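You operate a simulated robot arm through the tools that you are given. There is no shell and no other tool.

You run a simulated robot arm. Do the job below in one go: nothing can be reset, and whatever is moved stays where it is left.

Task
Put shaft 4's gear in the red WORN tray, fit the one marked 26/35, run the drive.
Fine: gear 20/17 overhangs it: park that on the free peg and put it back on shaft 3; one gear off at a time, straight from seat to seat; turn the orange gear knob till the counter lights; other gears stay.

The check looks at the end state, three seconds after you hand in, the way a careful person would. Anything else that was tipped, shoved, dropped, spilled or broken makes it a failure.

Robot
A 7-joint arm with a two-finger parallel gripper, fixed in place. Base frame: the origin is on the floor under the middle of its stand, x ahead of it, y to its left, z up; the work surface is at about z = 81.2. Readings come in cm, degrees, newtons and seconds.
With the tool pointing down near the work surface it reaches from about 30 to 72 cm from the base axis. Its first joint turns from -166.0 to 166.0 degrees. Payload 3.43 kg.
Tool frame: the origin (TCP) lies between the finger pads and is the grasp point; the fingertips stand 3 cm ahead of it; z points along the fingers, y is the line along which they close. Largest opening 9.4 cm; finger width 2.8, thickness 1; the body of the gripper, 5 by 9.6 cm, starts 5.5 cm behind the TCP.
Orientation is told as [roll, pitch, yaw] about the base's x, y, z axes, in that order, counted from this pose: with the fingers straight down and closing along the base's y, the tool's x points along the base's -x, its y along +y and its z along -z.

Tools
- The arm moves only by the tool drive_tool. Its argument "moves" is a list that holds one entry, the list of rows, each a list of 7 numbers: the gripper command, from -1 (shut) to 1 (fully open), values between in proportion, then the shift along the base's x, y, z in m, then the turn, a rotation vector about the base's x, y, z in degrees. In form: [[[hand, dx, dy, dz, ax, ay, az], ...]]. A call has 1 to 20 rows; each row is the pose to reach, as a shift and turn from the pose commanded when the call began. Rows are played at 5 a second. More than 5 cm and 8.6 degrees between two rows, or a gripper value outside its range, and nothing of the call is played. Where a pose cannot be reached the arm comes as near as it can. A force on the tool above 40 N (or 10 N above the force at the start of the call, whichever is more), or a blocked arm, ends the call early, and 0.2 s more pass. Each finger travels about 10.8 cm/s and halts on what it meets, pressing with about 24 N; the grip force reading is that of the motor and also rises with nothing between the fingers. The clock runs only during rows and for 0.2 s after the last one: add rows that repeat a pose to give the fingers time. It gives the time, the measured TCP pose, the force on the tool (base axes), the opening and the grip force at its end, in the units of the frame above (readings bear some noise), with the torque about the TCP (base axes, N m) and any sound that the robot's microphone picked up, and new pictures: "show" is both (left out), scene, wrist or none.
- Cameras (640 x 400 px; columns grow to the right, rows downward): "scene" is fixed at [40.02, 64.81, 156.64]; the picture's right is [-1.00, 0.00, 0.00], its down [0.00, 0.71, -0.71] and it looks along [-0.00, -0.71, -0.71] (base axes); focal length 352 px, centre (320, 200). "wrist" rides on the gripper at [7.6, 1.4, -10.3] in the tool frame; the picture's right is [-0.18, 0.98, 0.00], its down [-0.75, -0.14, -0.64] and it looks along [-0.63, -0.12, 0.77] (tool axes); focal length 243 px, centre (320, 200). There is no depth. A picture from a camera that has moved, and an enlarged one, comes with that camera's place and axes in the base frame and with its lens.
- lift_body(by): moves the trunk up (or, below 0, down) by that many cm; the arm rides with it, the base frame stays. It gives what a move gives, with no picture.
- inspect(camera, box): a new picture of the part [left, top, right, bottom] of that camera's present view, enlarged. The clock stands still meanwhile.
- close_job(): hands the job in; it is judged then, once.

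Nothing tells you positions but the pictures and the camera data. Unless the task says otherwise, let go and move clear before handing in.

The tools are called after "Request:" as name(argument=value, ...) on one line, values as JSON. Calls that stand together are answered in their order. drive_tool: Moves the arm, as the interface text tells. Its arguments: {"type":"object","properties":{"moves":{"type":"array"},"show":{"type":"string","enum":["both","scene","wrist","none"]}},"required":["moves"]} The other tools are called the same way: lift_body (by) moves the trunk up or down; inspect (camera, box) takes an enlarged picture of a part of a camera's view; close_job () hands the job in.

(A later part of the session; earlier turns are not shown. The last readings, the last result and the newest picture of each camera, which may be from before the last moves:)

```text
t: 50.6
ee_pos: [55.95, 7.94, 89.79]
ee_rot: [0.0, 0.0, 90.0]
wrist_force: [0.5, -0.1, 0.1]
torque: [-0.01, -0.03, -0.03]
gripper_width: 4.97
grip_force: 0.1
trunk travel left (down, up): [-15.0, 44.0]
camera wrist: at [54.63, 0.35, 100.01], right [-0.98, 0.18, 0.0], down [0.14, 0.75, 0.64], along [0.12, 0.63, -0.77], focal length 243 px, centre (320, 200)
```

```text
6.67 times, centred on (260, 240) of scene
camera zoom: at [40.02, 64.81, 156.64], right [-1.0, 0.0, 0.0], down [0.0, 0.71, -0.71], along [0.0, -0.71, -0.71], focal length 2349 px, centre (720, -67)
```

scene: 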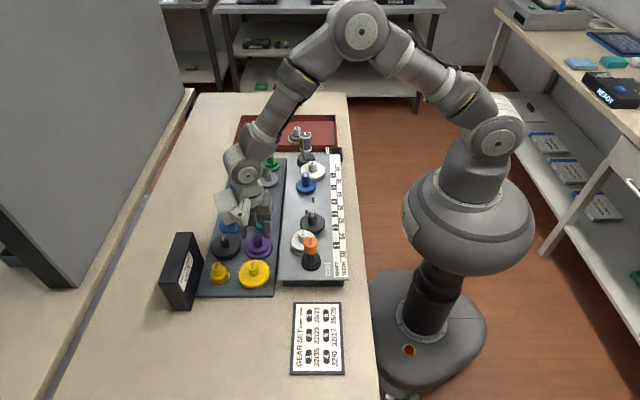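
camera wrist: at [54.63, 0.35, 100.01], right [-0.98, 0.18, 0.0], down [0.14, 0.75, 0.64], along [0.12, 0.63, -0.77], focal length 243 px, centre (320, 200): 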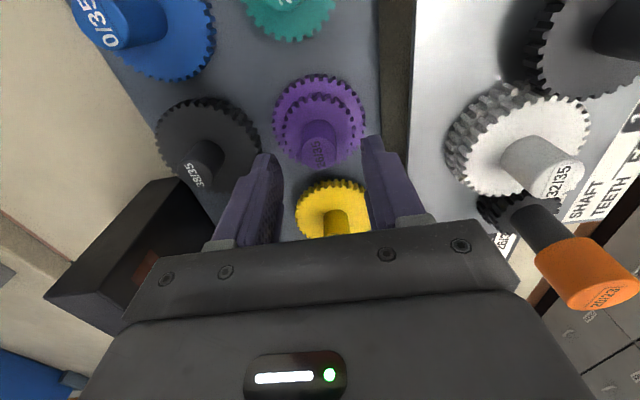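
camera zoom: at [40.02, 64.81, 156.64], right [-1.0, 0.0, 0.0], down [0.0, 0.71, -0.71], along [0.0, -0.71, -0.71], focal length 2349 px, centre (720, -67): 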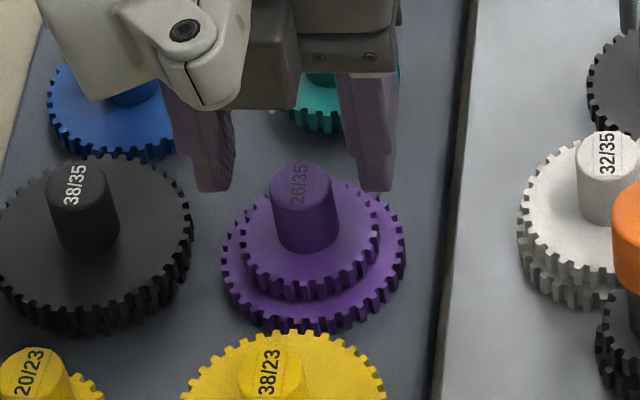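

Alignment is within about a millimetre. I'll finish lowering and close on the purple hub.

Request:
drive_tool(moves=[[[0.06, 0, -0.0007, -0.012, 0, 0, 0], [0.06, 0, -0.0007, -0.024, 0, 0, 0], [0.06, 0, -0.0007, -0.0285, 0, 0, 0], [0.06, 0, -0.0007, -0.0285, 0, 0, 0], [-0.2, 0, -0.0007, -0.0285, 0, 0, 0], [-0.4, 0, -0.0007, -0.0285, 0, 0, 0], [-0.7, 0, -0.0007, -0.0285, 0, 0, 0], [-1, 0, -0.0007, -0.0285, 0, 0, 0], [-1, 0, -0.0007, -0.0285, 0, 0, 0]]], show="both")

Request:
inspect(camera="wrist", box=[240, 80, 400, 230])

Request:
inspect(camera="scene", box=[230, 210, 290, 270])

```text
t: 52.6
ee_pos: [55.94, 7.68, 86.81]
ee_rot: [0.0, 0.1, 90.0]
wrist_force: [4.3, 0.7, 2.3]
torque: [-0.06, -0.09, -0.02]
gripper_width: 2.28
grip_force: 23.9
trunk travel left (down, up): [-15.0, 44.0]
camera wrist: at [54.64, 0.2, 97.09], right [-0.98, 0.18, 0.0], down [0.14, 0.75, 0.64], along [0.12, 0.63, -0.77], focal length 243 px, centre (320, 200)
```

scene: 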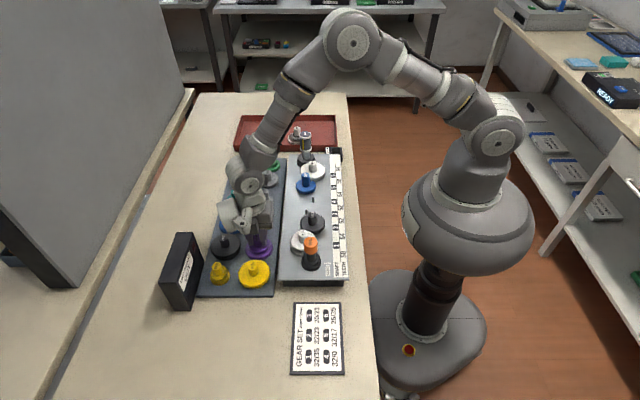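
wrist: 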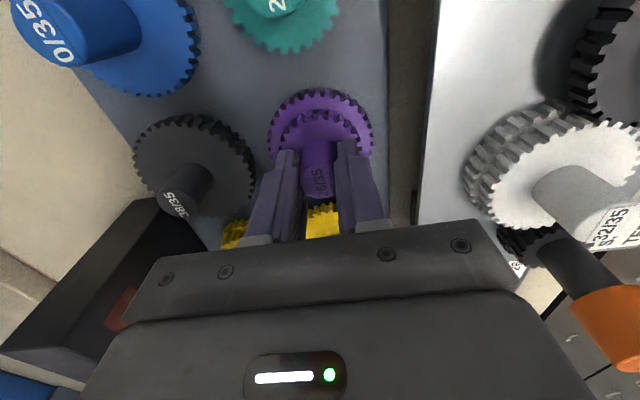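

```text
2.67 times, centred on (320, 155) of wrist
camera zoom: at [54.64, 0.2, 97.09], right [-0.98, 0.18, 0.0], down [0.14, 0.75, 0.64], along [0.12, 0.63, -0.77], focal length 647 px, centre (320, 320)
```

zoom: 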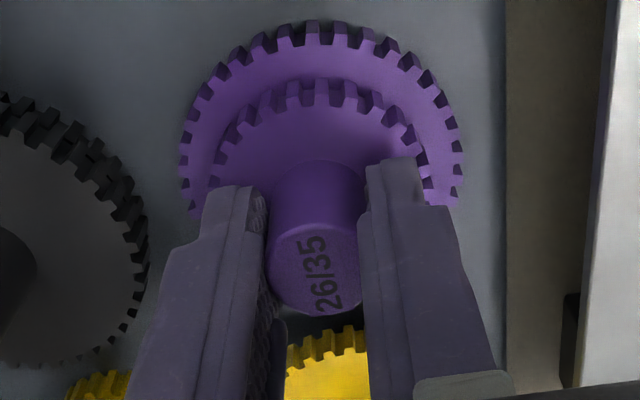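

```text
6.67 times, centred on (260, 240) of scene
camera zoom: at [40.02, 64.81, 156.64], right [-1.0, 0.0, 0.0], down [0.0, 0.71, -0.71], along [0.0, -0.71, -0.71], focal length 2349 px, centre (720, -67)
```

zoom: 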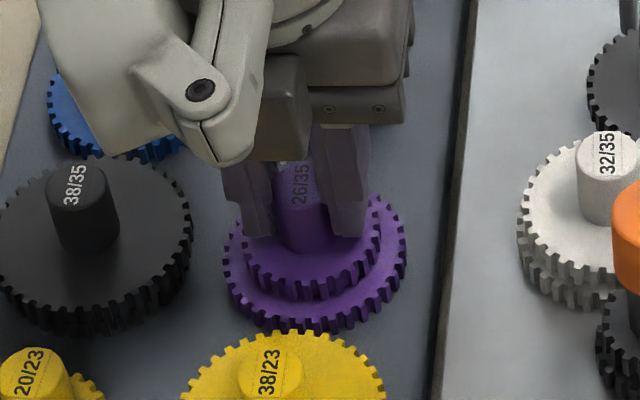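

The purple hub is gripped at 2.28 cm with a small +x side load. I'll take that off and lift straight up.

Request:
drive_tool(moves=[[[-1, 0.0006, 0, 0.003, 0, 0, 0], [-1, 0.0006, 0, 0.008, 0, 0, 0], [-1, 0.0006, 0, 0.013, 0, 0, 0], [-1, 0.0006, 0, 0.018, 0, 0, 0], [-1, 0.0006, 0, 0.023, 0, 0, 0], [-1, 0.0006, 0, 0.03, 0, 0, 0], [-1, 0.0006, 0, 0.06, 0, 0, 0], [-1, 0.0006, 0, 0.1, 0, 0, 0], [-1, 0.0006, 0, 0.14, 0, 0, 0], [-1, 0.0006, 0, 0.17, 0, 0, 0], [-1, 0.0006, 0, 0.17, 0, 0, 0]]], show="both")

Request:
inspect(camera="wrist", box=[230, 60, 410, 240])

Request:
inspect(camera="scene", box=[200, 170, 300, 300])

```text
t: 55.0
ee_pos: [55.93, 7.8, 103.91]
ee_rot: [0.1, 0.0, 90.0]
wrist_force: [0.3, 0.0, -0.9]
torque: [0.0, -0.02, -0.01]
gripper_width: 2.23
grip_force: 24.0
trunk travel left (down, up): [-15.0, 44.0]
camera wrist: at [54.6, 0.2, 114.12], right [-0.98, 0.18, 0.0], down [0.14, 0.75, 0.64], along [0.12, 0.63, -0.77], focal length 243 px, centre (320, 200)
```

scene: 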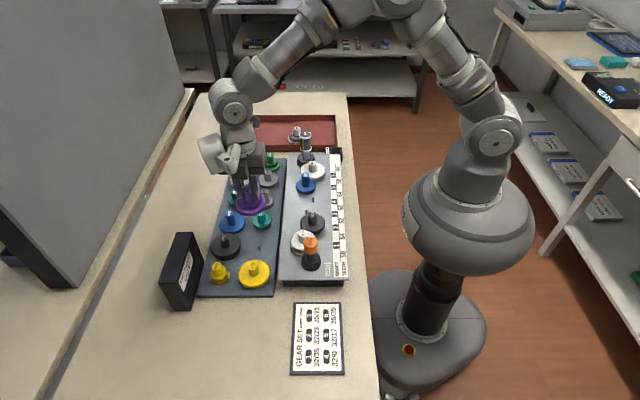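
wrist: 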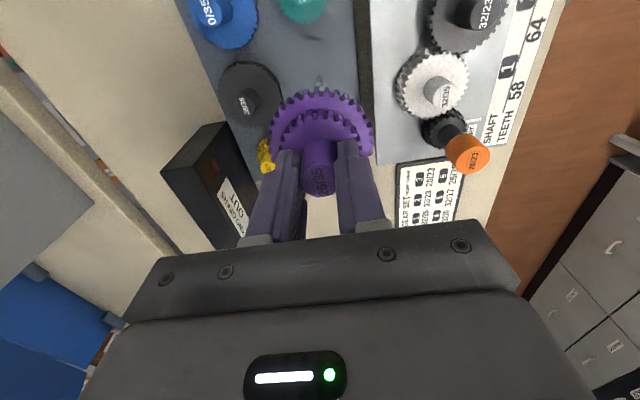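

```text
2.22 times, centred on (320, 150) of wrist
camera zoom: at [54.6, 0.2, 114.12], right [-0.98, 0.18, 0.0], down [0.14, 0.75, 0.64], along [0.12, 0.63, -0.77], focal length 539 px, centre (320, 311)
```

zoom: 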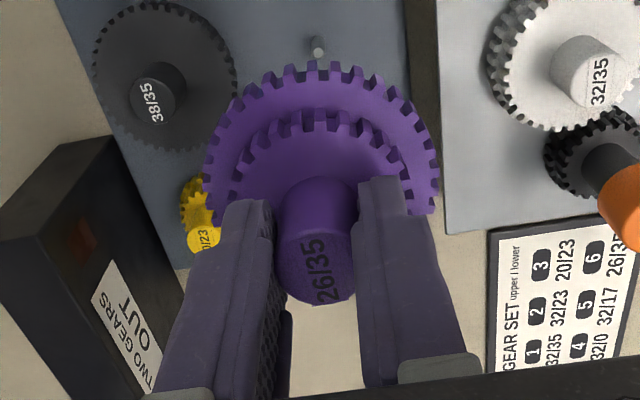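

```text
3.08 times, centred on (250, 235) of scene
camera zoom: at [40.02, 64.81, 156.64], right [-1.0, 0.0, 0.0], down [0.0, 0.71, -0.71], along [0.0, -0.71, -0.71], focal length 1084 px, centre (535, 92)
```

zoom: 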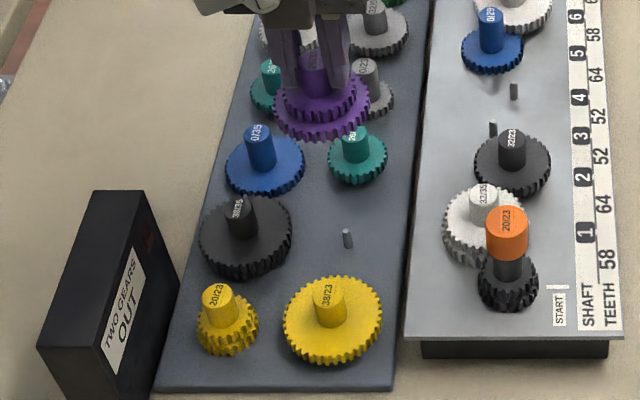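

The purple gear sits in the hand exactly as the old shaft‑4 gear did, with the same outline rows and columns. So I'll carry it to the same tool position I lifted that gear from, (41.80, −6.45), and stop high above the pin.

Request:
drive_tool(moves=[[[-1, -0.025, -0.025, 0, 0, 0, 0], [-1, -0.055, -0.055, 0, 0, 0, 0], [-1, -0.085, -0.085, 0, 0, 0, 0], [-1, -0.115, -0.115, 0, 0, 0, 0], [-1, -0.135, -0.135, 0, 0, 0, 0], [-1, -0.1413, -0.1424, 0, 0, 0, 0], [-1, -0.1413, -0.1424, -0.03, 0, 0, 0], [-1, -0.1413, -0.1424, -0.055, 0, 0, 0], [-1, -0.1413, -0.1424, -0.07, 0, 0, 0], [-1, -0.1413, -0.1424, -0.07, 0, 0, 0]]], show="both")

Request:
inspect(camera="wrist", box=[230, 30, 410, 210])

Request:
inspect(camera="scene", box=[280, 150, 340, 220])

```text
t: 57.2
ee_pos: [41.85, -6.48, 96.92]
ee_rot: [0.0, 0.0, 90.0]
wrist_force: [-0.1, -0.5, -0.7]
torque: [0.0, -0.01, 0.02]
gripper_width: 2.27
grip_force: 24.1
trunk travel left (down, up): [-15.0, 44.0]
camera wrist: at [40.53, -14.07, 107.14], right [-0.98, 0.18, 0.0], down [0.14, 0.75, 0.64], along [0.12, 0.63, -0.77], focal length 243 px, centre (320, 200)
```

scene: 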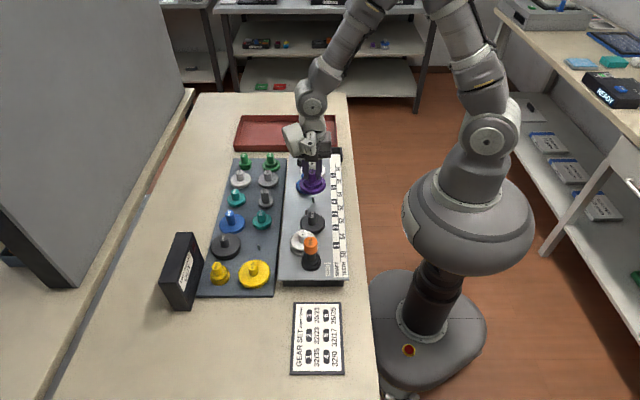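
wrist: 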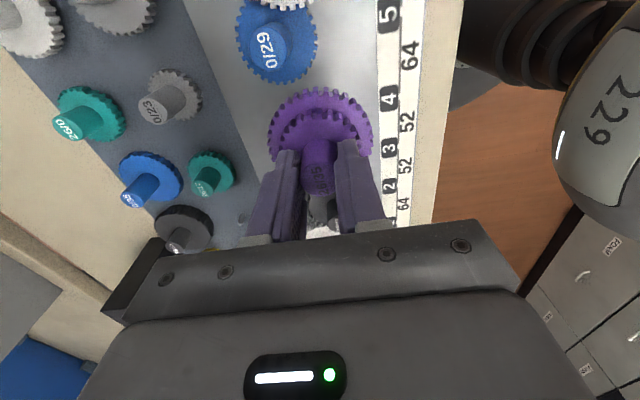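

```text
2.22 times, centred on (320, 120) of wrist
camera zoom: at [40.53, -14.07, 107.14], right [-0.98, 0.18, 0.0], down [0.14, 0.75, 0.64], along [0.12, 0.63, -0.77], focal length 539 px, centre (320, 378)
```

zoom: 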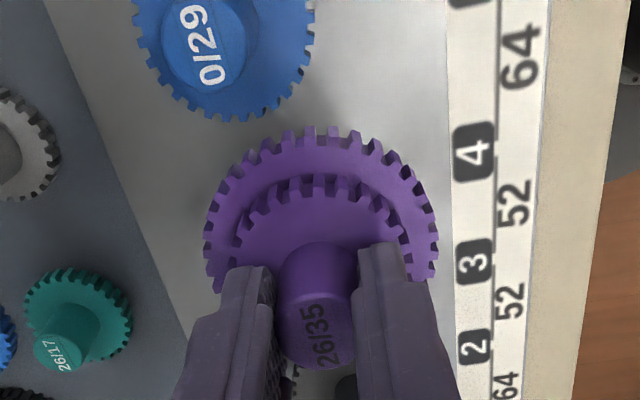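

```text
5.71 times, centred on (310, 185) of scene
camera zoom: at [40.02, 64.81, 156.64], right [-1.0, 0.0, 0.0], down [0.0, 0.71, -0.71], along [0.0, -0.71, -0.71], focal length 2013 px, centre (377, 286)
```

zoom: 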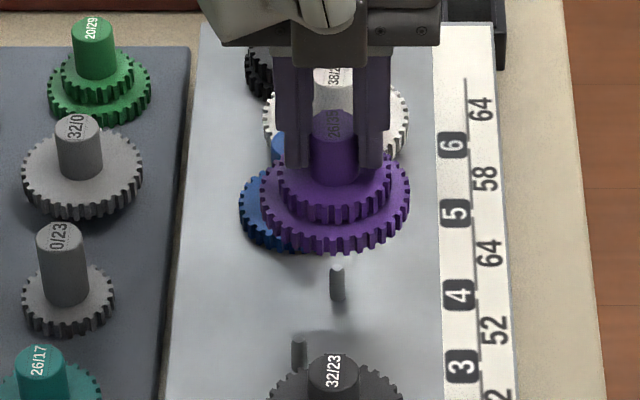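

The purple gear is above shaft 4's pin and stacked in line with it. I'll lower to just above tooth-engagement height and look at the phase against the blue gear.

Request:
drive_tool(moves=[[[-1, 0, 0, -0.015, 0, 0, 0], [-1, 0, 0, -0.03, 0, 0, 0], [-1, 0, 0, -0.038, 0, 0, 0], [-1, 0, 0, -0.042, 0, 0, 0], [-1, 0, 0, -0.042, 0, 0, 0]]], show="both")

Request:
inspect(camera="wrist", box=[230, 20, 410, 180])

Request:
inspect(camera="wrist", box=[260, 60, 340, 130])

Request:
inspect(camera="scene", box=[285, 165, 335, 215])

```text
t: 58.4
ee_pos: [41.94, -6.49, 92.58]
ee_rot: [0.1, -0.1, 90.1]
wrist_force: [0.1, -0.6, 0.4]
torque: [0.02, -0.01, -0.02]
gripper_width: 2.26
grip_force: 23.7
trunk travel left (down, up): [-15.0, 44.0]
camera wrist: at [40.59, -14.05, 102.86], right [-0.98, 0.18, 0.0], down [0.14, 0.75, 0.64], along [0.12, 0.63, -0.77], focal length 243 px, centre (320, 200)
```

scene: 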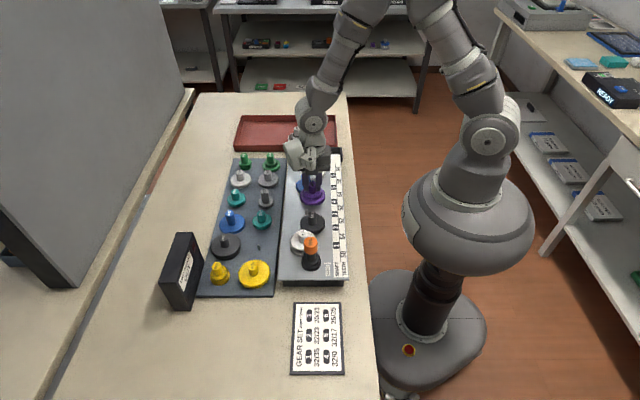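
wrist: 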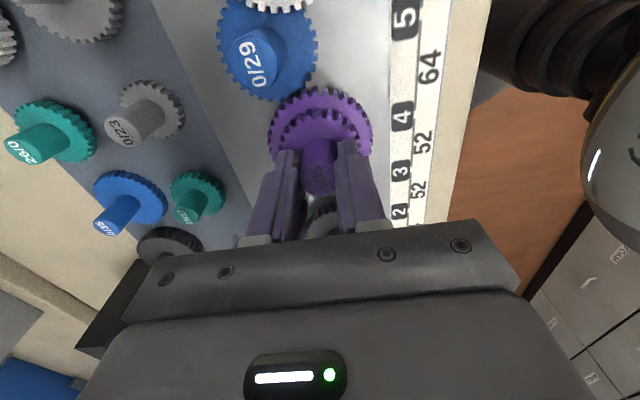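

```text
2.50 times, centred on (320, 100) of wrist
camera zoom: at [40.59, -14.05, 102.86], right [-0.98, 0.18, 0.0], down [0.14, 0.75, 0.64], along [0.12, 0.63, -0.77], focal length 606 px, centre (320, 450)
```

zoom: 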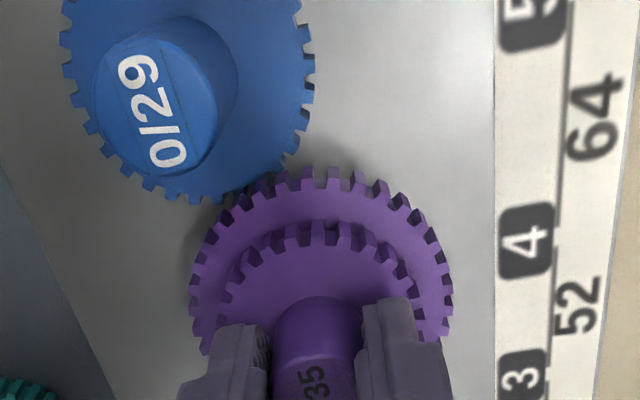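

```text
5.71 times, centred on (300, 95) of wrist
camera zoom: at [40.59, -14.05, 102.86], right [-0.98, 0.18, 0.0], down [0.14, 0.75, 0.64], along [0.12, 0.63, -0.77], focal length 1386 px, centre (434, 800)
```

zoom: 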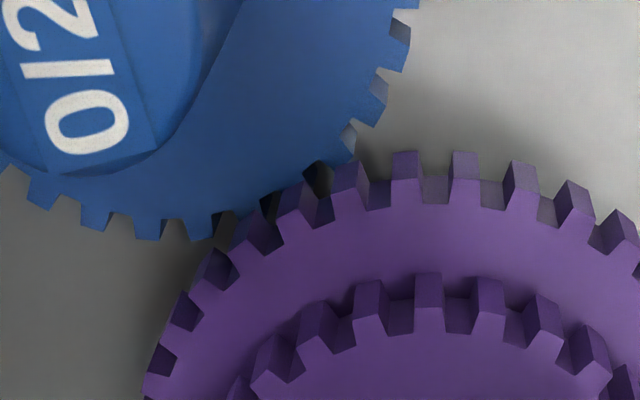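

```text
8.00 times, centred on (310, 190) of scene
camera zoom: at [40.02, 64.81, 156.64], right [-1.0, 0.0, 0.0], down [0.0, 0.71, -0.71], along [0.0, -0.71, -0.71], focal length 2818 px, centre (400, 280)
```

zoom: 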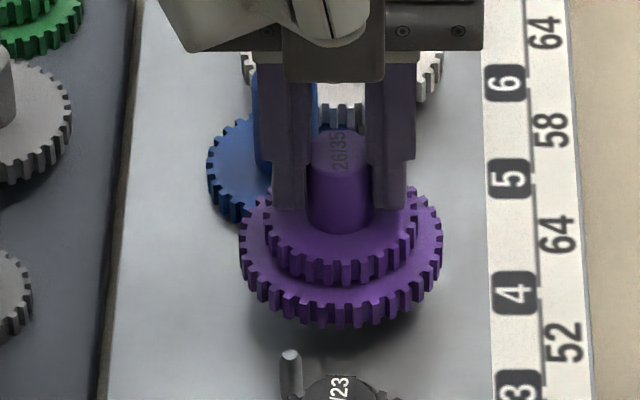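

No contact yet, and the teeth are narrow with generous gaps. I'll lower in small steps, watching for a tooth clash with the blue gear.

Request:
drive_tool(moves=[[[-1, 0, 0, -0.001, 0, 0, 0], [-1, 0, 0, -0.002, 0, 0, 0], [-1, 0, 0, -0.003, 0, 0, 0], [-1, 0, 0, -0.004, 0, 0, 0], [-1, 0, 0, -0.005, 0, 0, 0], [-1, 0, 0, -0.005, 0, 0, 0]]], show="none")

```text
t: 59.8
ee_pos: [41.78, -6.51, 92.29]
ee_rot: [0.0, 0.0, 90.0]
wrist_force: [-0.7, 2.5, 1.3]
torque: [0.11, 0.02, 0.03]
gripper_width: 2.26
grip_force: 23.9
trunk travel left (down, up): [-15.0, 44.0]
```

A light +y push suggests the pin is entering the bore slightly off-centre. I'll ease half a millimetre to +y and go on.

Request:
drive_tool(moves=[[[-1, 0, 0.0005, 0, 0, 0, 0], [-1, 0, 0.0005, -0.001, 0, 0, 0], [-1, 0, 0.0005, -0.002, 0, 0, 0], [-1, 0, 0.0005, -0.003, 0, 0, 0], [-1, 0, 0.0005, -0.003, 0, 0, 0]]], show="none")

```text
t: 61.0
ee_pos: [41.9, -6.49, 91.86]
ee_rot: [0.0, 0.0, 90.0]
wrist_force: [0.1, 0.4, -1.5]
torque: [0.0, 0.0, -0.01]
gripper_width: 2.28
grip_force: 23.8
trunk travel left (down, up): [-15.0, 44.0]
```

Request:
drive_tool(moves=[[[-1, 0, 0, -0.001, 0, 0, 0], [-1, 0, 0, -0.002, 0, 0, 0], [-1, 0, 0, -0.003, 0, 0, 0], [-1, 0, 0, -0.004, 0, 0, 0], [-1, 0, 0, -0.004, 0, 0, 0]]], show="none")

Request:
inspect(camera="wrist", box=[230, 20, 410, 180])

Request:
inspect(camera="scene", box=[285, 165, 335, 215])

```text
t: 62.2
ee_pos: [41.89, -6.43, 91.59]
ee_rot: [0.0, 0.0, 90.0]
wrist_force: [-1.4, 1.0, -1.5]
torque: [0.03, 0.13, -0.02]
gripper_width: 2.31
grip_force: 24.0
trunk travel left (down, up): [-15.0, 44.0]
```

```text
2.50 times, centred on (320, 100) of wrist
camera zoom: at [40.58, -13.95, 101.74], right [-0.98, 0.18, 0.0], down [0.14, 0.75, 0.64], along [0.12, 0.63, -0.77], focal length 606 px, centre (320, 450)
```

zoom: 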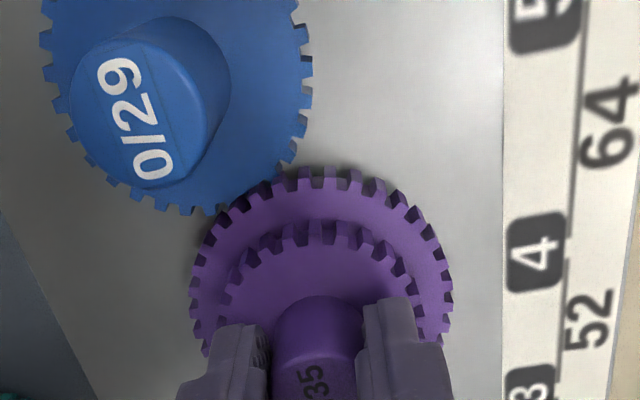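

```text
8.00 times, centred on (310, 190) of scene
camera zoom: at [40.02, 64.81, 156.64], right [-1.0, 0.0, 0.0], down [0.0, 0.71, -0.71], along [0.0, -0.71, -0.71], focal length 2818 px, centre (400, 280)
```

zoom: 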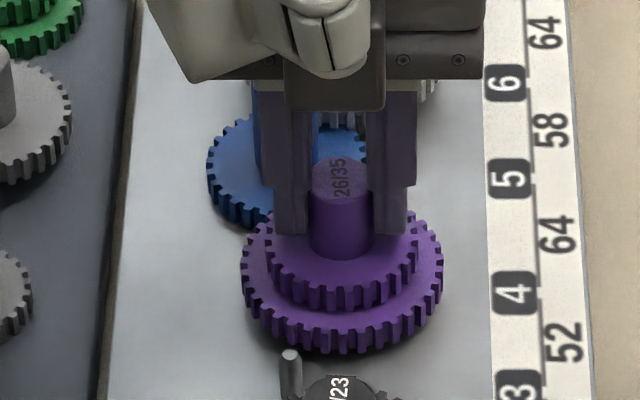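

Request:
inspect(camera="wrist", box=[265, 60, 335, 120])

Request:
drive_tool(moves=[[[-1, 0, 0, -0.001, 0, 0, 0], [-1, 0, 0, -0.002, 0, 0, 0], [-1, 0, 0, -0.002, 0, 0, 0]]], show="none")

```text
6.67 times, centred on (300, 90) of wrist
camera zoom: at [40.58, -13.95, 101.74], right [-0.98, 0.18, 0.0], down [0.14, 0.75, 0.64], along [0.12, 0.63, -0.77], focal length 1618 px, centre (453, 933)
```

zoom: 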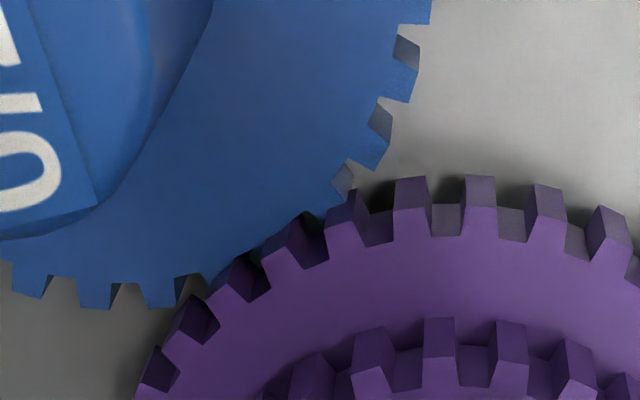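

```text
t: 63.0
ee_pos: [41.84, -6.33, 91.3]
ee_rot: [0.0, 0.0, 90.0]
wrist_force: [-3.1, 0.9, 0.3]
torque: [0.06, 0.14, 0.01]
gripper_width: 2.27
grip_force: 23.1
trunk travel left (down, up): [-15.0, 44.0]
```

A 3 N push to −x: I'll shift 0.4 mm that way and continue down.

Request:
drive_tool(moves=[[[-1, -0.0005, 0, 0, 0, 0, 0], [-1, -0.0005, 0, -0.001, 0, 0, 0], [-1, -0.0005, 0, -0.002, 0, 0, 0], [-1, -0.0005, 0, -0.003, 0, 0, 0], [-1, -0.0005, 0, -0.003, 0, 0, 0]]], show="none")

```text
t: 64.2
ee_pos: [41.88, -6.41, 91.14]
ee_rot: [0.0, 0.0, 90.0]
wrist_force: [-1.0, 1.4, -0.1]
torque: [0.05, 0.05, -0.01]
gripper_width: 2.28
grip_force: 24.1
trunk travel left (down, up): [-15.0, 44.0]
```

Request:
drive_tool(moves=[[[-1, 0, 0, -0.001, 0, 0, 0], [-1, 0, 0, -0.002, 0, 0, 0], [-1, 0, 0, -0.002, 0, 0, 0]]], show="none")

Request:
inspect(camera="wrist", box=[265, 60, 335, 120])

Request:
inspect(camera="scene", box=[285, 165, 335, 215])

```text
t: 65.0
ee_pos: [41.79, -6.46, 90.73]
ee_rot: [0.0, -0.1, 90.0]
wrist_force: [-0.4, -1.3, 6.5]
torque: [-0.15, 0.05, -0.07]
gripper_width: 2.26
grip_force: 24.2
trunk travel left (down, up): [-15.0, 44.0]
```

```text
6.67 times, centred on (300, 90) of wrist
camera zoom: at [40.52, -13.97, 101.12], right [-0.98, 0.18, 0.0], down [0.14, 0.75, 0.64], along [0.12, 0.63, -0.77], focal length 1618 px, centre (453, 933)
```

zoom: 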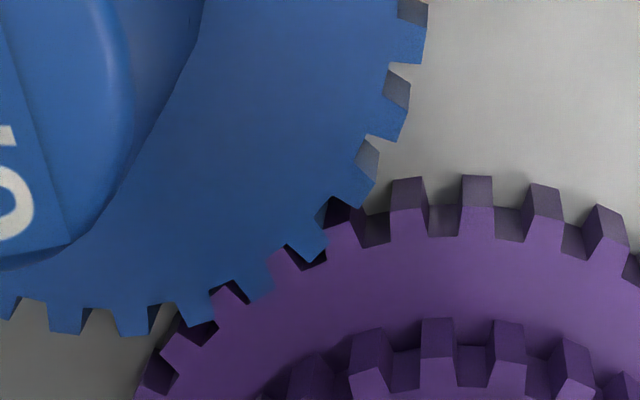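

```text
8.00 times, centred on (310, 190) of scene
camera zoom: at [40.02, 64.81, 156.64], right [-1.0, 0.0, 0.0], down [0.0, 0.71, -0.71], along [0.0, -0.71, -0.71], focal length 2818 px, centre (400, 280)
```

zoom: 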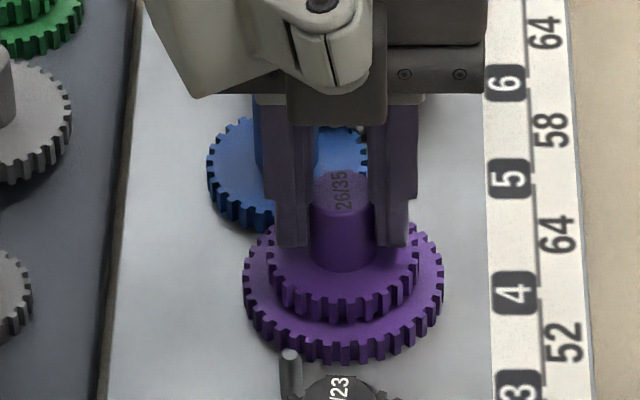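

The blue and purple teeth now interleave and the gear is landing at the right height. I'll press 1 mm more to confirm it is fully seated.

Request:
drive_tool(moves=[[[-1, 0, 0, -0.001, 0, 0, 0], [-1, 0, 0, -0.0015, 0, 0, 0], [-1, 0, 0, -0.0015, 0, 0, 0]]], show="none")

```text
t: 65.8
ee_pos: [41.82, -6.34, 90.68]
ee_rot: [-0.1, 0.0, 90.0]
wrist_force: [4.5, -5.0, 20.8]
torque: [-0.08, -0.08, -0.08]
gripper_width: 2.27
grip_force: 24.2
trunk travel left (down, up): [-15.0, 44.0]
```

Contact is firm at the same height the old gear sat, so it is seated. I'll relieve the pressure, release and rise straight up.

Request:
drive_tool(moves=[[[-1, 0, 0, 0.0012, 0, 0, 0], [-1, 0, 0, 0.0012, 0, 0, 0], [-0.45, 0, 0, 0.0012, 0, 0, 0], [-0.3, 0, 0, 0.0012, 0, 0, 0], [0.0, 0, 0, 0.0012, 0, 0, 0], [0.06, 0, 0, 0.0012, 0, 0, 0], [0.06, 0, 0, 0.01, 0, 0, 0], [0.06, 0, 0, 0.03, 0, 0, 0], [0.06, 0, 0, 0.06, 0, 0, 0], [0.06, 0, 0, 0.1, 0, 0, 0], [0.06, 0, 0, 0.12, 0, 0, 0], [0.06, 0, 0, 0.12, 0, 0, 0]]], show="both")

Request:
inspect(camera="wrist", box=[230, 0, 410, 160])

Request:
inspect(camera="scene", box=[280, 160, 350, 230])

```text
t: 68.4
ee_pos: [41.75, -6.31, 102.62]
ee_rot: [0.1, 0.1, 90.0]
wrist_force: [-0.3, 0.5, 0.2]
torque: [0.0, 0.0, 0.02]
gripper_width: 4.97
grip_force: 0.0
trunk travel left (down, up): [-15.0, 44.0]
camera wrist: at [40.44, -13.91, 112.87], right [-0.98, 0.18, 0.0], down [0.14, 0.75, 0.64], along [0.12, 0.63, -0.77], focal length 243 px, centre (320, 200)
```

scene: 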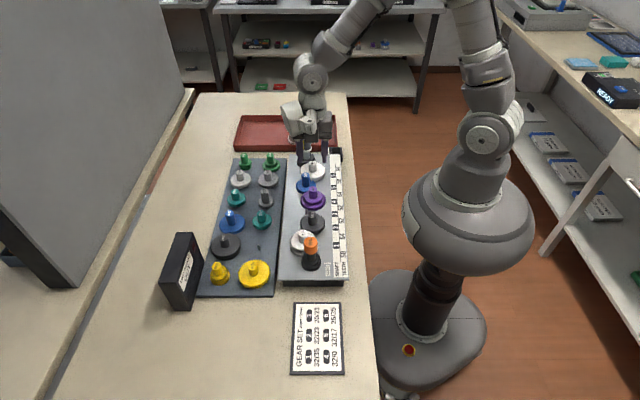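
wrist: 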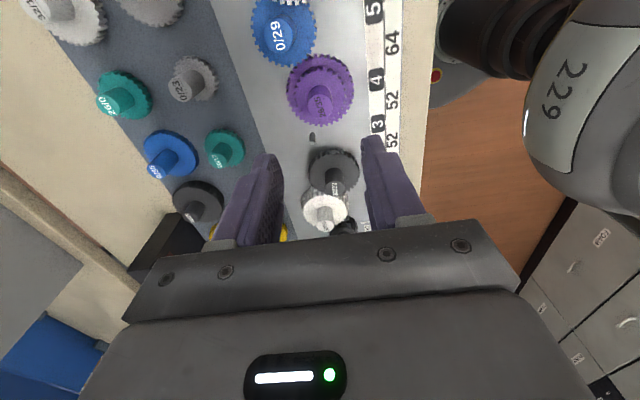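

```text
2.50 times, centred on (320, 80) of wrist
camera zoom: at [40.44, -13.91, 112.87], right [-0.98, 0.18, 0.0], down [0.14, 0.75, 0.64], along [0.12, 0.63, -0.77], focal length 606 px, centre (320, 500)
```

zoom: 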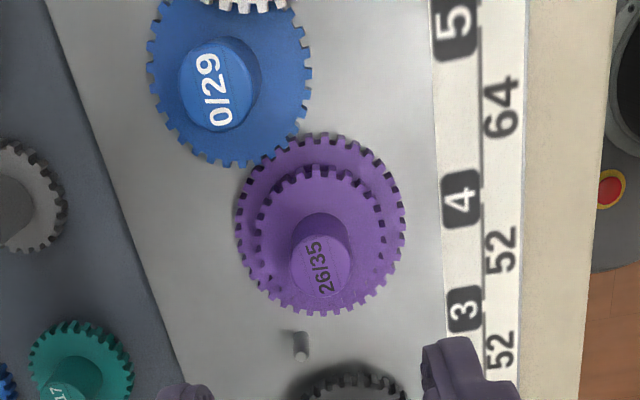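

```text
5.71 times, centred on (315, 195) of scene
camera zoom: at [40.02, 64.81, 156.64], right [-1.0, 0.0, 0.0], down [0.0, 0.71, -0.71], along [0.0, -0.71, -0.71], focal length 2013 px, centre (349, 229)
```

zoom: 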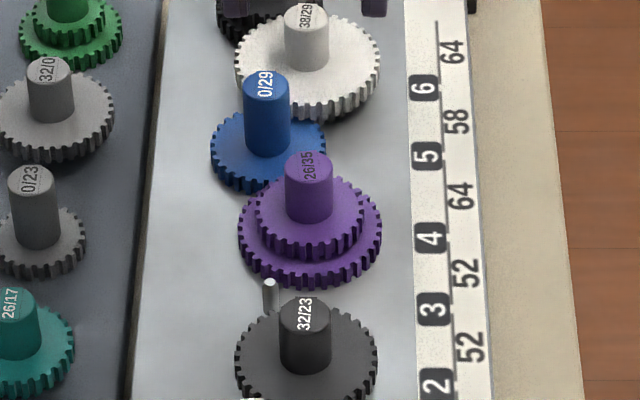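

The purple 26/35 sits level on shaft 4, meshed with the blue gear. Next I go back to the free peg for 20/17.

Request:
drive_tool(moves=[[[0.06, 0.025, -0.022, 0, 0, 0, 0], [0.06, 0.055, -0.048, 0, 0, 0, 0], [0.06, 0.085, -0.075, 0, 0, 0, 0], [0.06, 0.115, -0.102, 0, 0, 0, 0], [0.06, 0.145, -0.129, 0, 0, 0, 0], [0.06, 0.175, -0.156, 0, 0, 0, 0], [0.06, 0.205, -0.18, 0, 0, 0, 0], [0.06, 0.2275, -0.2017, 0, 0, 0, 0], [0.06, 0.2275, -0.2017, -0.03, 0, 0, 0], [0.06, 0.2275, -0.2017, -0.06, 0, 0, 0], [0.06, 0.2275, -0.2017, -0.085, 0, 0, 0], [0.06, 0.2275, -0.2017, -0.085, 0, 0, 0], [0.06, 0.2275, -0.2017, -0.085, 0, 0, 0]]], show="both")

Request:
inspect(camera="wrist", box=[270, 60, 370, 160])

Request:
inspect(camera="scene", box=[215, 135, 275, 195])

```text
t: 71.2
ee_pos: [64.59, -26.76, 94.03]
ee_rot: [0.0, 0.0, 90.0]
wrist_force: [-0.2, -0.6, 0.2]
torque: [0.0, 0.02, -0.01]
gripper_width: 4.96
grip_force: 0.0
trunk travel left (down, up): [-15.0, 44.0]
camera wrist: at [63.26, -34.3, 104.23], right [-0.98, 0.18, 0.0], down [0.14, 0.75, 0.64], along [0.12, 0.63, -0.77], focal length 243 px, centre (320, 200)
```

scene: 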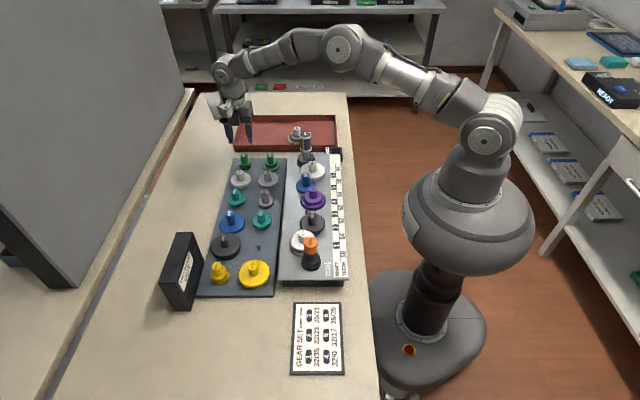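
wrist: 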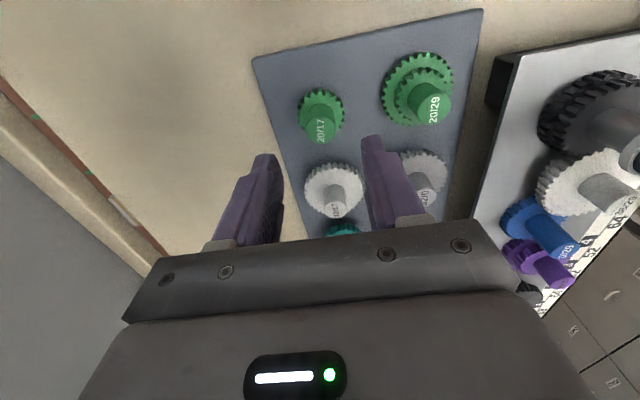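

```text
4.00 times, centred on (320, 110) of wrist
camera zoom: at [63.26, -34.3, 104.23], right [-0.98, 0.18, 0.0], down [0.14, 0.75, 0.64], along [0.12, 0.63, -0.77], focal length 970 px, centre (320, 560)
```

zoom: 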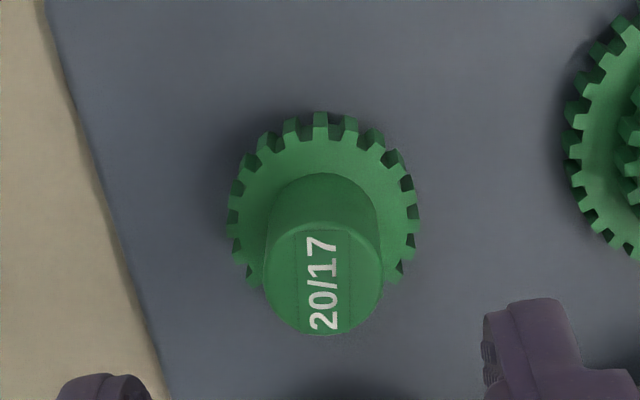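

```text
6.67 times, centred on (245, 165) of scene
camera zoom: at [40.02, 64.81, 156.64], right [-1.0, 0.0, 0.0], down [0.0, 0.71, -0.71], along [0.0, -0.71, -0.71], focal length 2349 px, centre (820, 433)
```

zoom: 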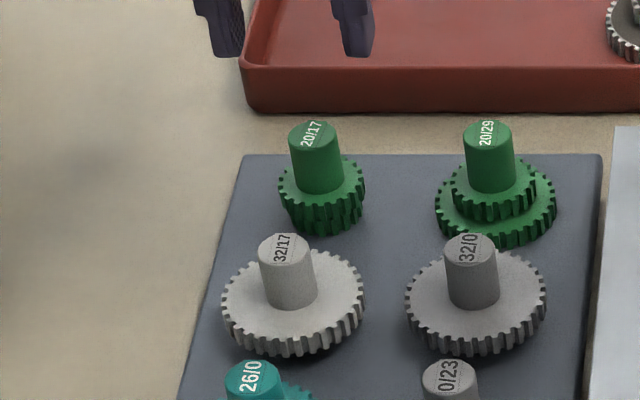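

The parked gear is right under the tool, as I left it. I'll lower to the same height I released it at and grip it.

Request:
drive_tool(moves=[[[0.06, 0, 0, -0.025, 0, 0, 0], [0.06, 0, 0, -0.05, 0, 0, 0], [0.06, 0, 0, -0.065, 0, 0, 0], [0.06, 0, 0, -0.0725, 0, 0, 0], [0.06, 0, 0, -0.0725, 0, 0, 0], [-0.2, 0, 0, -0.0725, 0, 0, 0], [-0.4, 0, 0, -0.0725, 0, 0, 0], [-0.7, 0, 0, -0.0725, 0, 0, 0], [-1, 0, 0, -0.0725, 0, 0, 0], [-1, 0, 0, -0.0725, 0, 0, 0]]], show="scene")

Request:
inspect(camera="wrist", box=[250, 60, 390, 220])

```text
t: 73.4
ee_pos: [64.5, -26.61, 86.85]
ee_rot: [0.0, 0.1, 90.0]
wrist_force: [0.4, 0.0, -0.2]
torque: [0.01, 0.01, 0.0]
gripper_width: 2.23
grip_force: 24.1
trunk travel left (down, up): [-15.0, 44.0]
```

scene: 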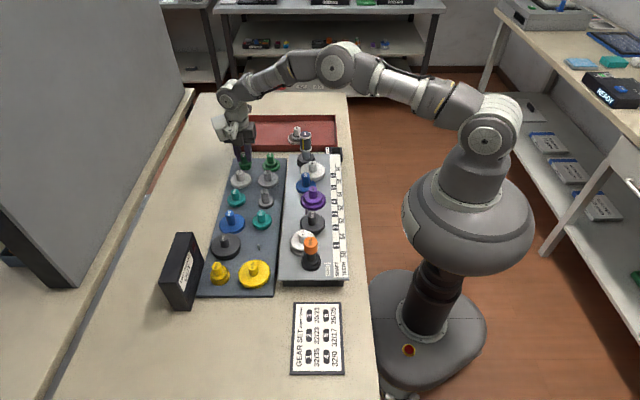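

```text
2.50 times, centred on (320, 140) of wrist
camera zoom: at [63.26, -34.18, 97.14], right [-0.98, 0.18, 0.0], down [0.14, 0.75, 0.64], along [0.12, 0.63, -0.77], focal length 606 px, centre (320, 350)
```

zoom: 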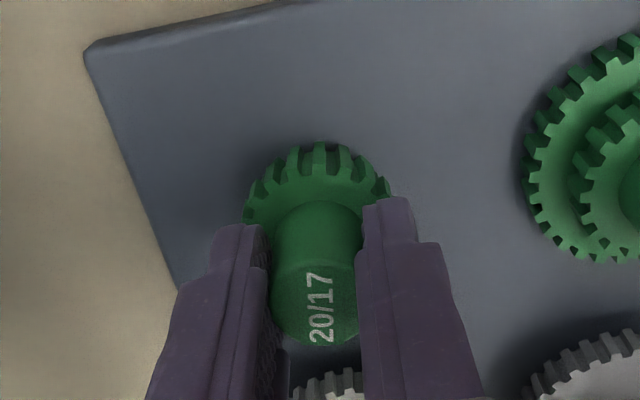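

It's gripped in the same place and orientation as before, with zero side load. I'll lift it, carry it to above shaft 3 and look.

Request:
drive_tool(moves=[[[-1, 0, 0, 0.005, 0, 0, 0], [-1, 0, 0, 0.01, 0, 0, 0], [-1, 0, 0, 0.015, 0, 0, 0], [-1, 0, 0, 0.02, 0, 0, 0], [-1, 0, 0, 0.025, 0, 0, 0], [-1, 0, 0, 0.04, 0, 0, 0], [-1, 0, 0, 0.08, 0, 0, 0], [-1, 0, 0, 0.12, 0, 0, 0], [-1, 0, 0, 0.155, 0, 0, 0], [-1, -0.025, 0.03, 0.16, 0, 0, 0], [-1, -0.05, 0.06, 0.16, 0, 0, 0], [-1, -0.075, 0.09, 0.16, 0, 0, 0], [-1, -0.1, 0.12, 0.16, 0, 0, 0], [-1, -0.125, 0.15, 0.16, 0, 0, 0], [-1, -0.15, 0.18, 0.16, 0, 0, 0], [-1, -0.175, 0.21, 0.16, 0, 0, 0], [-1, -0.2, 0.24, 0.16, 0, 0, 0], [-1, -0.2092, 0.2503, 0.15, 0, 0, 0], [-1, -0.2092, 0.2503, 0.12, 0, 0, 0], [-1, -0.2092, 0.2503, 0.12, 0, 0, 0]]], show="both")

Request:
inspect(camera="wrist", box=[250, 40, 390, 200])

Request:
inspect(camera="scene", box=[280, 160, 350, 240])

```text
t: 77.6
ee_pos: [43.78, -1.69, 98.8]
ee_rot: [-0.1, 0.1, 90.1]
wrist_force: [0.4, 0.4, 0.0]
torque: [0.0, -0.01, -0.03]
gripper_width: 2.25
grip_force: 24.2
trunk travel left (down, up): [-15.0, 44.0]
camera wrist: at [42.44, -9.21, 109.1], right [-0.98, 0.18, 0.0], down [0.14, 0.75, 0.64], along [0.12, 0.63, -0.77], focal length 243 px, centre (320, 200)
```

scene: 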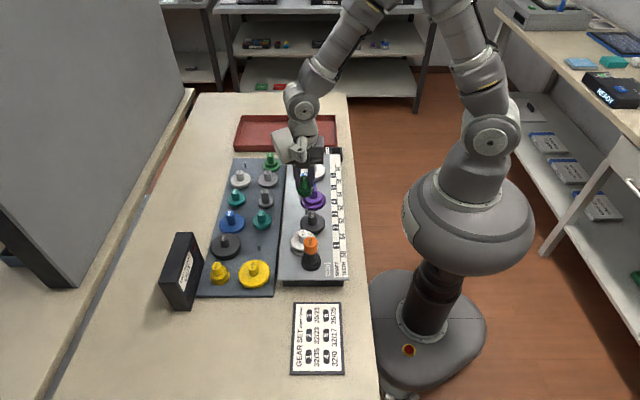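
wrist: 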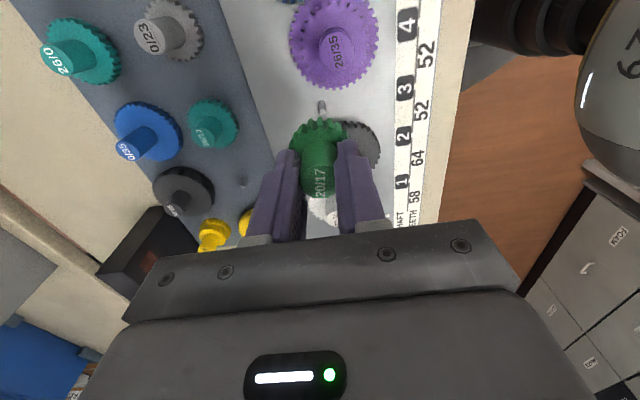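

```text
2.50 times, centred on (320, 120) of wrist
camera zoom: at [42.44, -9.21, 109.1], right [-0.98, 0.18, 0.0], down [0.14, 0.75, 0.64], along [0.12, 0.63, -0.77], focal length 606 px, centre (320, 400)
```

zoom: 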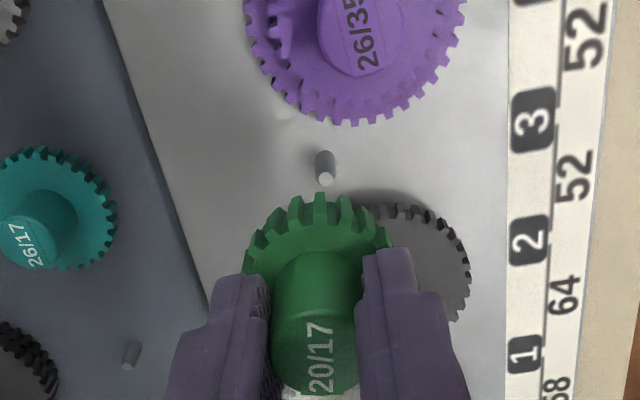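

```text
5.00 times, centred on (315, 200) of scene
camera zoom: at [40.02, 64.81, 156.64], right [-1.0, 0.0, 0.0], down [0.0, 0.71, -0.71], along [0.0, -0.71, -0.71], focal length 1762 px, centre (345, 200)
```

zoom: 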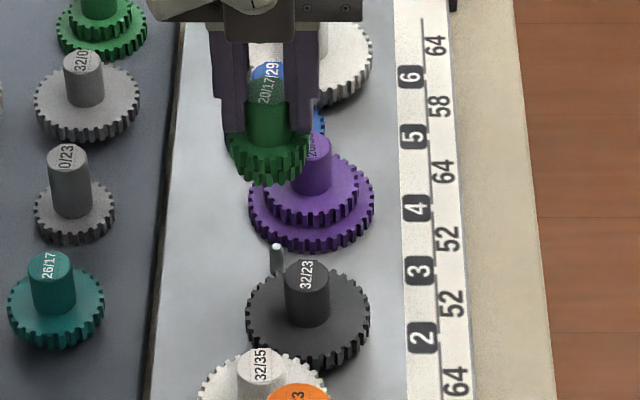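

The gear hangs over shaft 3's bare pin at the same tool position it was picked from. I'll lower to just above tooth height and check again.

Request:
drive_tool(moves=[[[-1, 0, 0, -0.02, 0, 0, 0], [-1, 0, 0, -0.04, 0, 0, 0], [-1, 0, 0, -0.051, 0, 0, 0], [-1, 0, 0, -0.055, 0, 0, 0], [-1, 0, 0, -0.055, 0, 0, 0]]], show="none")

Request:
inspect(camera="wrist", box=[260, 60, 380, 170])

Request:
inspect(camera="scene", box=[285, 175, 335, 225])

```text
t: 78.8
ee_pos: [43.85, -1.62, 93.39]
ee_rot: [-0.1, 0.0, 90.0]
wrist_force: [-0.4, 0.1, 0.2]
torque: [-0.03, -0.05, -0.02]
gripper_width: 2.24
grip_force: 23.4
trunk travel left (down, up): [-15.0, 44.0]
```

```text
3.64 times, centred on (320, 115) of wrist
camera zoom: at [42.38, -9.06, 103.59], right [-0.98, 0.18, 0.0], down [0.14, 0.75, 0.64], along [0.12, 0.63, -0.77], focal length 882 px, centre (320, 509)
```

zoom: 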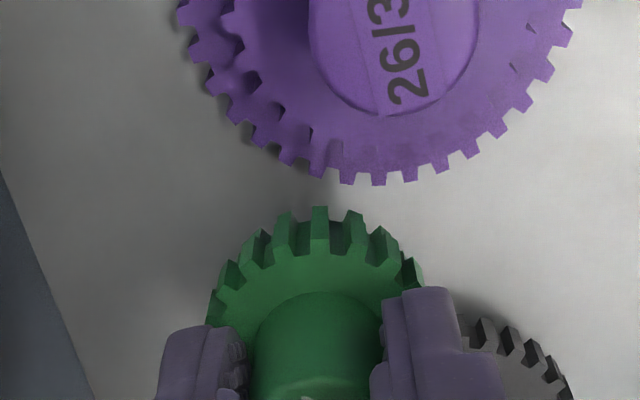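

```text
8.00 times, centred on (310, 200) of scene
camera zoom: at [40.02, 64.81, 156.64], right [-1.0, 0.0, 0.0], down [0.0, 0.71, -0.71], along [0.0, -0.71, -0.71], focal length 2818 px, centre (400, 200)
```

zoom: 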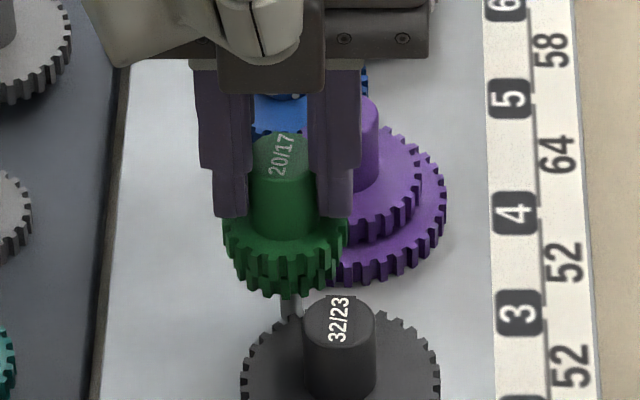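

The gear is just above the pin and next to the neighbour's teeth. I'll lower in small steps, watching the forces.

Request:
drive_tool(moves=[[[-1, 0, 0, -0.002, 0, 0, 0], [-1, 0, 0, -0.004, 0, 0, 0], [-1, 0, 0, -0.006, 0, 0, 0], [-1, 0, 0, -0.006, 0, 0, 0]]], show="none")

```text
t: 79.8
ee_pos: [43.59, -1.47, 92.79]
ee_rot: [-0.1, 0.0, 90.0]
wrist_force: [0.4, -1.0, 0.5]
torque: [-0.01, -0.01, -0.01]
gripper_width: 2.23
grip_force: 23.8
trunk travel left (down, up): [-15.0, 44.0]
```

Request:
drive_tool(moves=[[[-1, 0, 0, -0.001, 0, 0, 0], [-1, 0, 0, -0.002, 0, 0, 0], [-1, 0, 0, -0.003, 0, 0, 0], [-1, 0, 0, -0.004, 0, 0, 0], [-1, 0, 0, -0.004, 0, 0, 0]]], show="none")

```text
t: 81.0
ee_pos: [43.47, -1.53, 92.37]
ee_rot: [0.0, 0.0, 89.9]
wrist_force: [0.4, -0.5, 0.1]
torque: [0.0, -0.01, 0.02]
gripper_width: 2.23
grip_force: 24.0
trunk travel left (down, up): [-15.0, 44.0]
```

Request:
drive_tool(moves=[[[-1, 0, 0, -0.001, 0, 0, 0], [-1, 0, 0, -0.002, 0, 0, 0], [-1, 0, 0, -0.003, 0, 0, 0], [-1, 0, 0, -0.004, 0, 0, 0], [-1, 0, 0, -0.004, 0, 0, 0]]], show="none")

Request:
inspect(camera="wrist", box=[260, 60, 380, 170])

Request:
inspect(camera="scene", box=[285, 175, 335, 225])

```text
t: 82.2
ee_pos: [43.49, -1.45, 92.03]
ee_rot: [0.0, 0.0, 90.0]
wrist_force: [0.5, 0.3, 0.0]
torque: [-0.06, -0.01, -0.01]
gripper_width: 2.23
grip_force: 24.1
trunk travel left (down, up): [-15.0, 44.0]
```

```text
3.64 times, centred on (320, 115) of wrist
camera zoom: at [42.33, -9.09, 102.23], right [-0.98, 0.18, 0.0], down [0.14, 0.75, 0.64], along [0.12, 0.63, -0.77], focal length 882 px, centre (320, 509)
```

zoom: 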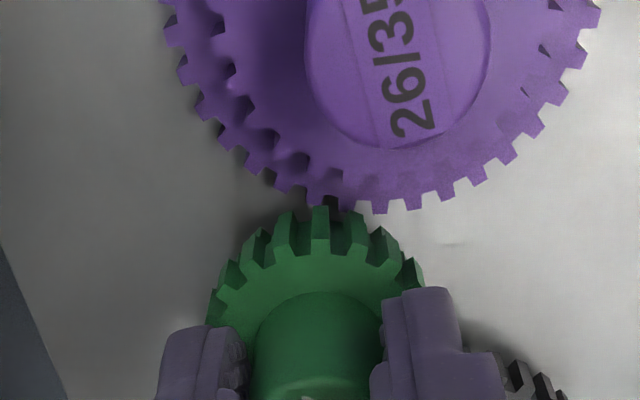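

```text
8.00 times, centred on (310, 200) of scene
camera zoom: at [40.02, 64.81, 156.64], right [-1.0, 0.0, 0.0], down [0.0, 0.71, -0.71], along [0.0, -0.71, -0.71], focal length 2818 px, centre (400, 200)
```

zoom: 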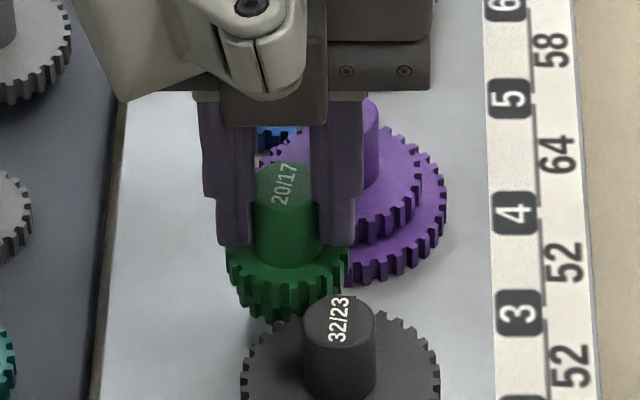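

The pin is in the bore and forces are nil. The next millimetres engage both tooth rows, so I'll use fine steps.

Request:
drive_tool(moves=[[[-1, 0, 0, -0.001, 0, 0, 0], [-1, 0, 0, -0.002, 0, 0, 0], [-1, 0, 0, -0.002, 0, 0, 0]]], show="none")

```text
t: 83.0
ee_pos: [43.51, -1.59, 91.77]
ee_rot: [-0.1, 0.0, 90.0]
wrist_force: [-0.4, -0.3, -0.4]
torque: [0.02, 0.01, -0.02]
gripper_width: 2.24
grip_force: 23.7
trunk travel left (down, up): [-15.0, 44.0]
```

Request:
drive_tool(moves=[[[-1, 0, 0, -0.001, 0, 0, 0], [-1, 0, 0, -0.002, 0, 0, 0], [-1, 0, 0, -0.002, 0, 0, 0]]], show="none")

```text
t: 83.8
ee_pos: [43.6, -1.49, 91.46]
ee_rot: [0.1, 0.0, 90.0]
wrist_force: [1.3, -0.7, -0.4]
torque: [0.02, 0.02, -0.02]
gripper_width: 2.27
grip_force: 24.2
trunk travel left (down, up): [-15.0, 44.0]
```

Request:
drive_tool(moves=[[[-1, 0, 0, -0.001, 0, 0, 0], [-1, 0, 0, -0.002, 0, 0, 0], [-1, 0, 0, -0.002, 0, 0, 0]]], show="none")

Request:
inspect(camera="wrist", box=[260, 60, 380, 170])

Request:
inspect(camera="scene", box=[285, 175, 335, 225])

```text
t: 84.6
ee_pos: [43.56, -1.61, 91.29]
ee_rot: [0.0, 0.0, 90.0]
wrist_force: [-1.2, 0.6, -0.5]
torque: [-0.02, -0.02, 0.04]
gripper_width: 2.26
grip_force: 24.0
trunk travel left (down, up): [-15.0, 44.0]
```

```text
3.64 times, centred on (320, 115) of wrist
camera zoom: at [42.34, -9.11, 101.58], right [-0.98, 0.18, 0.0], down [0.14, 0.75, 0.64], along [0.12, 0.63, -0.77], focal length 882 px, centre (320, 509)
```

zoom: 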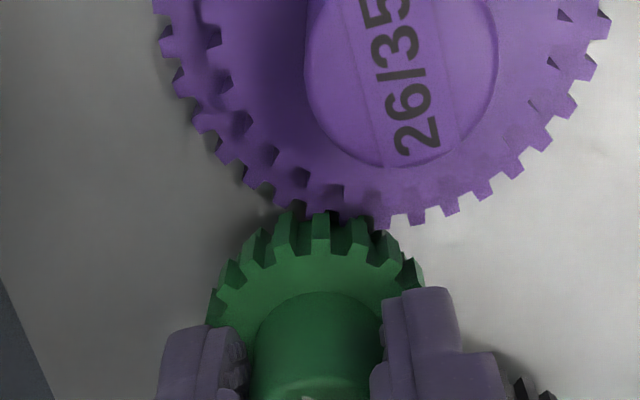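

```text
8.00 times, centred on (310, 200) of scene
camera zoom: at [40.02, 64.81, 156.64], right [-1.0, 0.0, 0.0], down [0.0, 0.71, -0.71], along [0.0, -0.71, -0.71], focal length 2818 px, centre (400, 200)
```

zoom: 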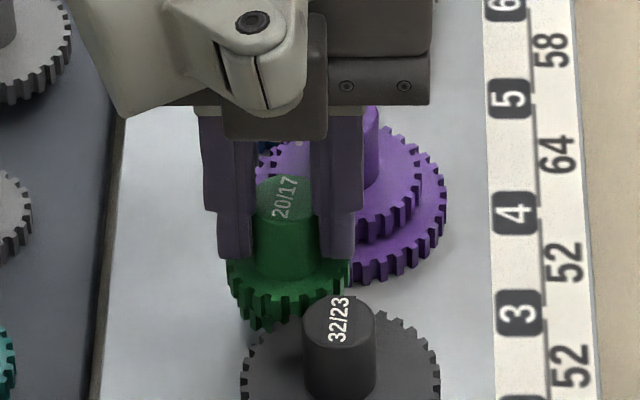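

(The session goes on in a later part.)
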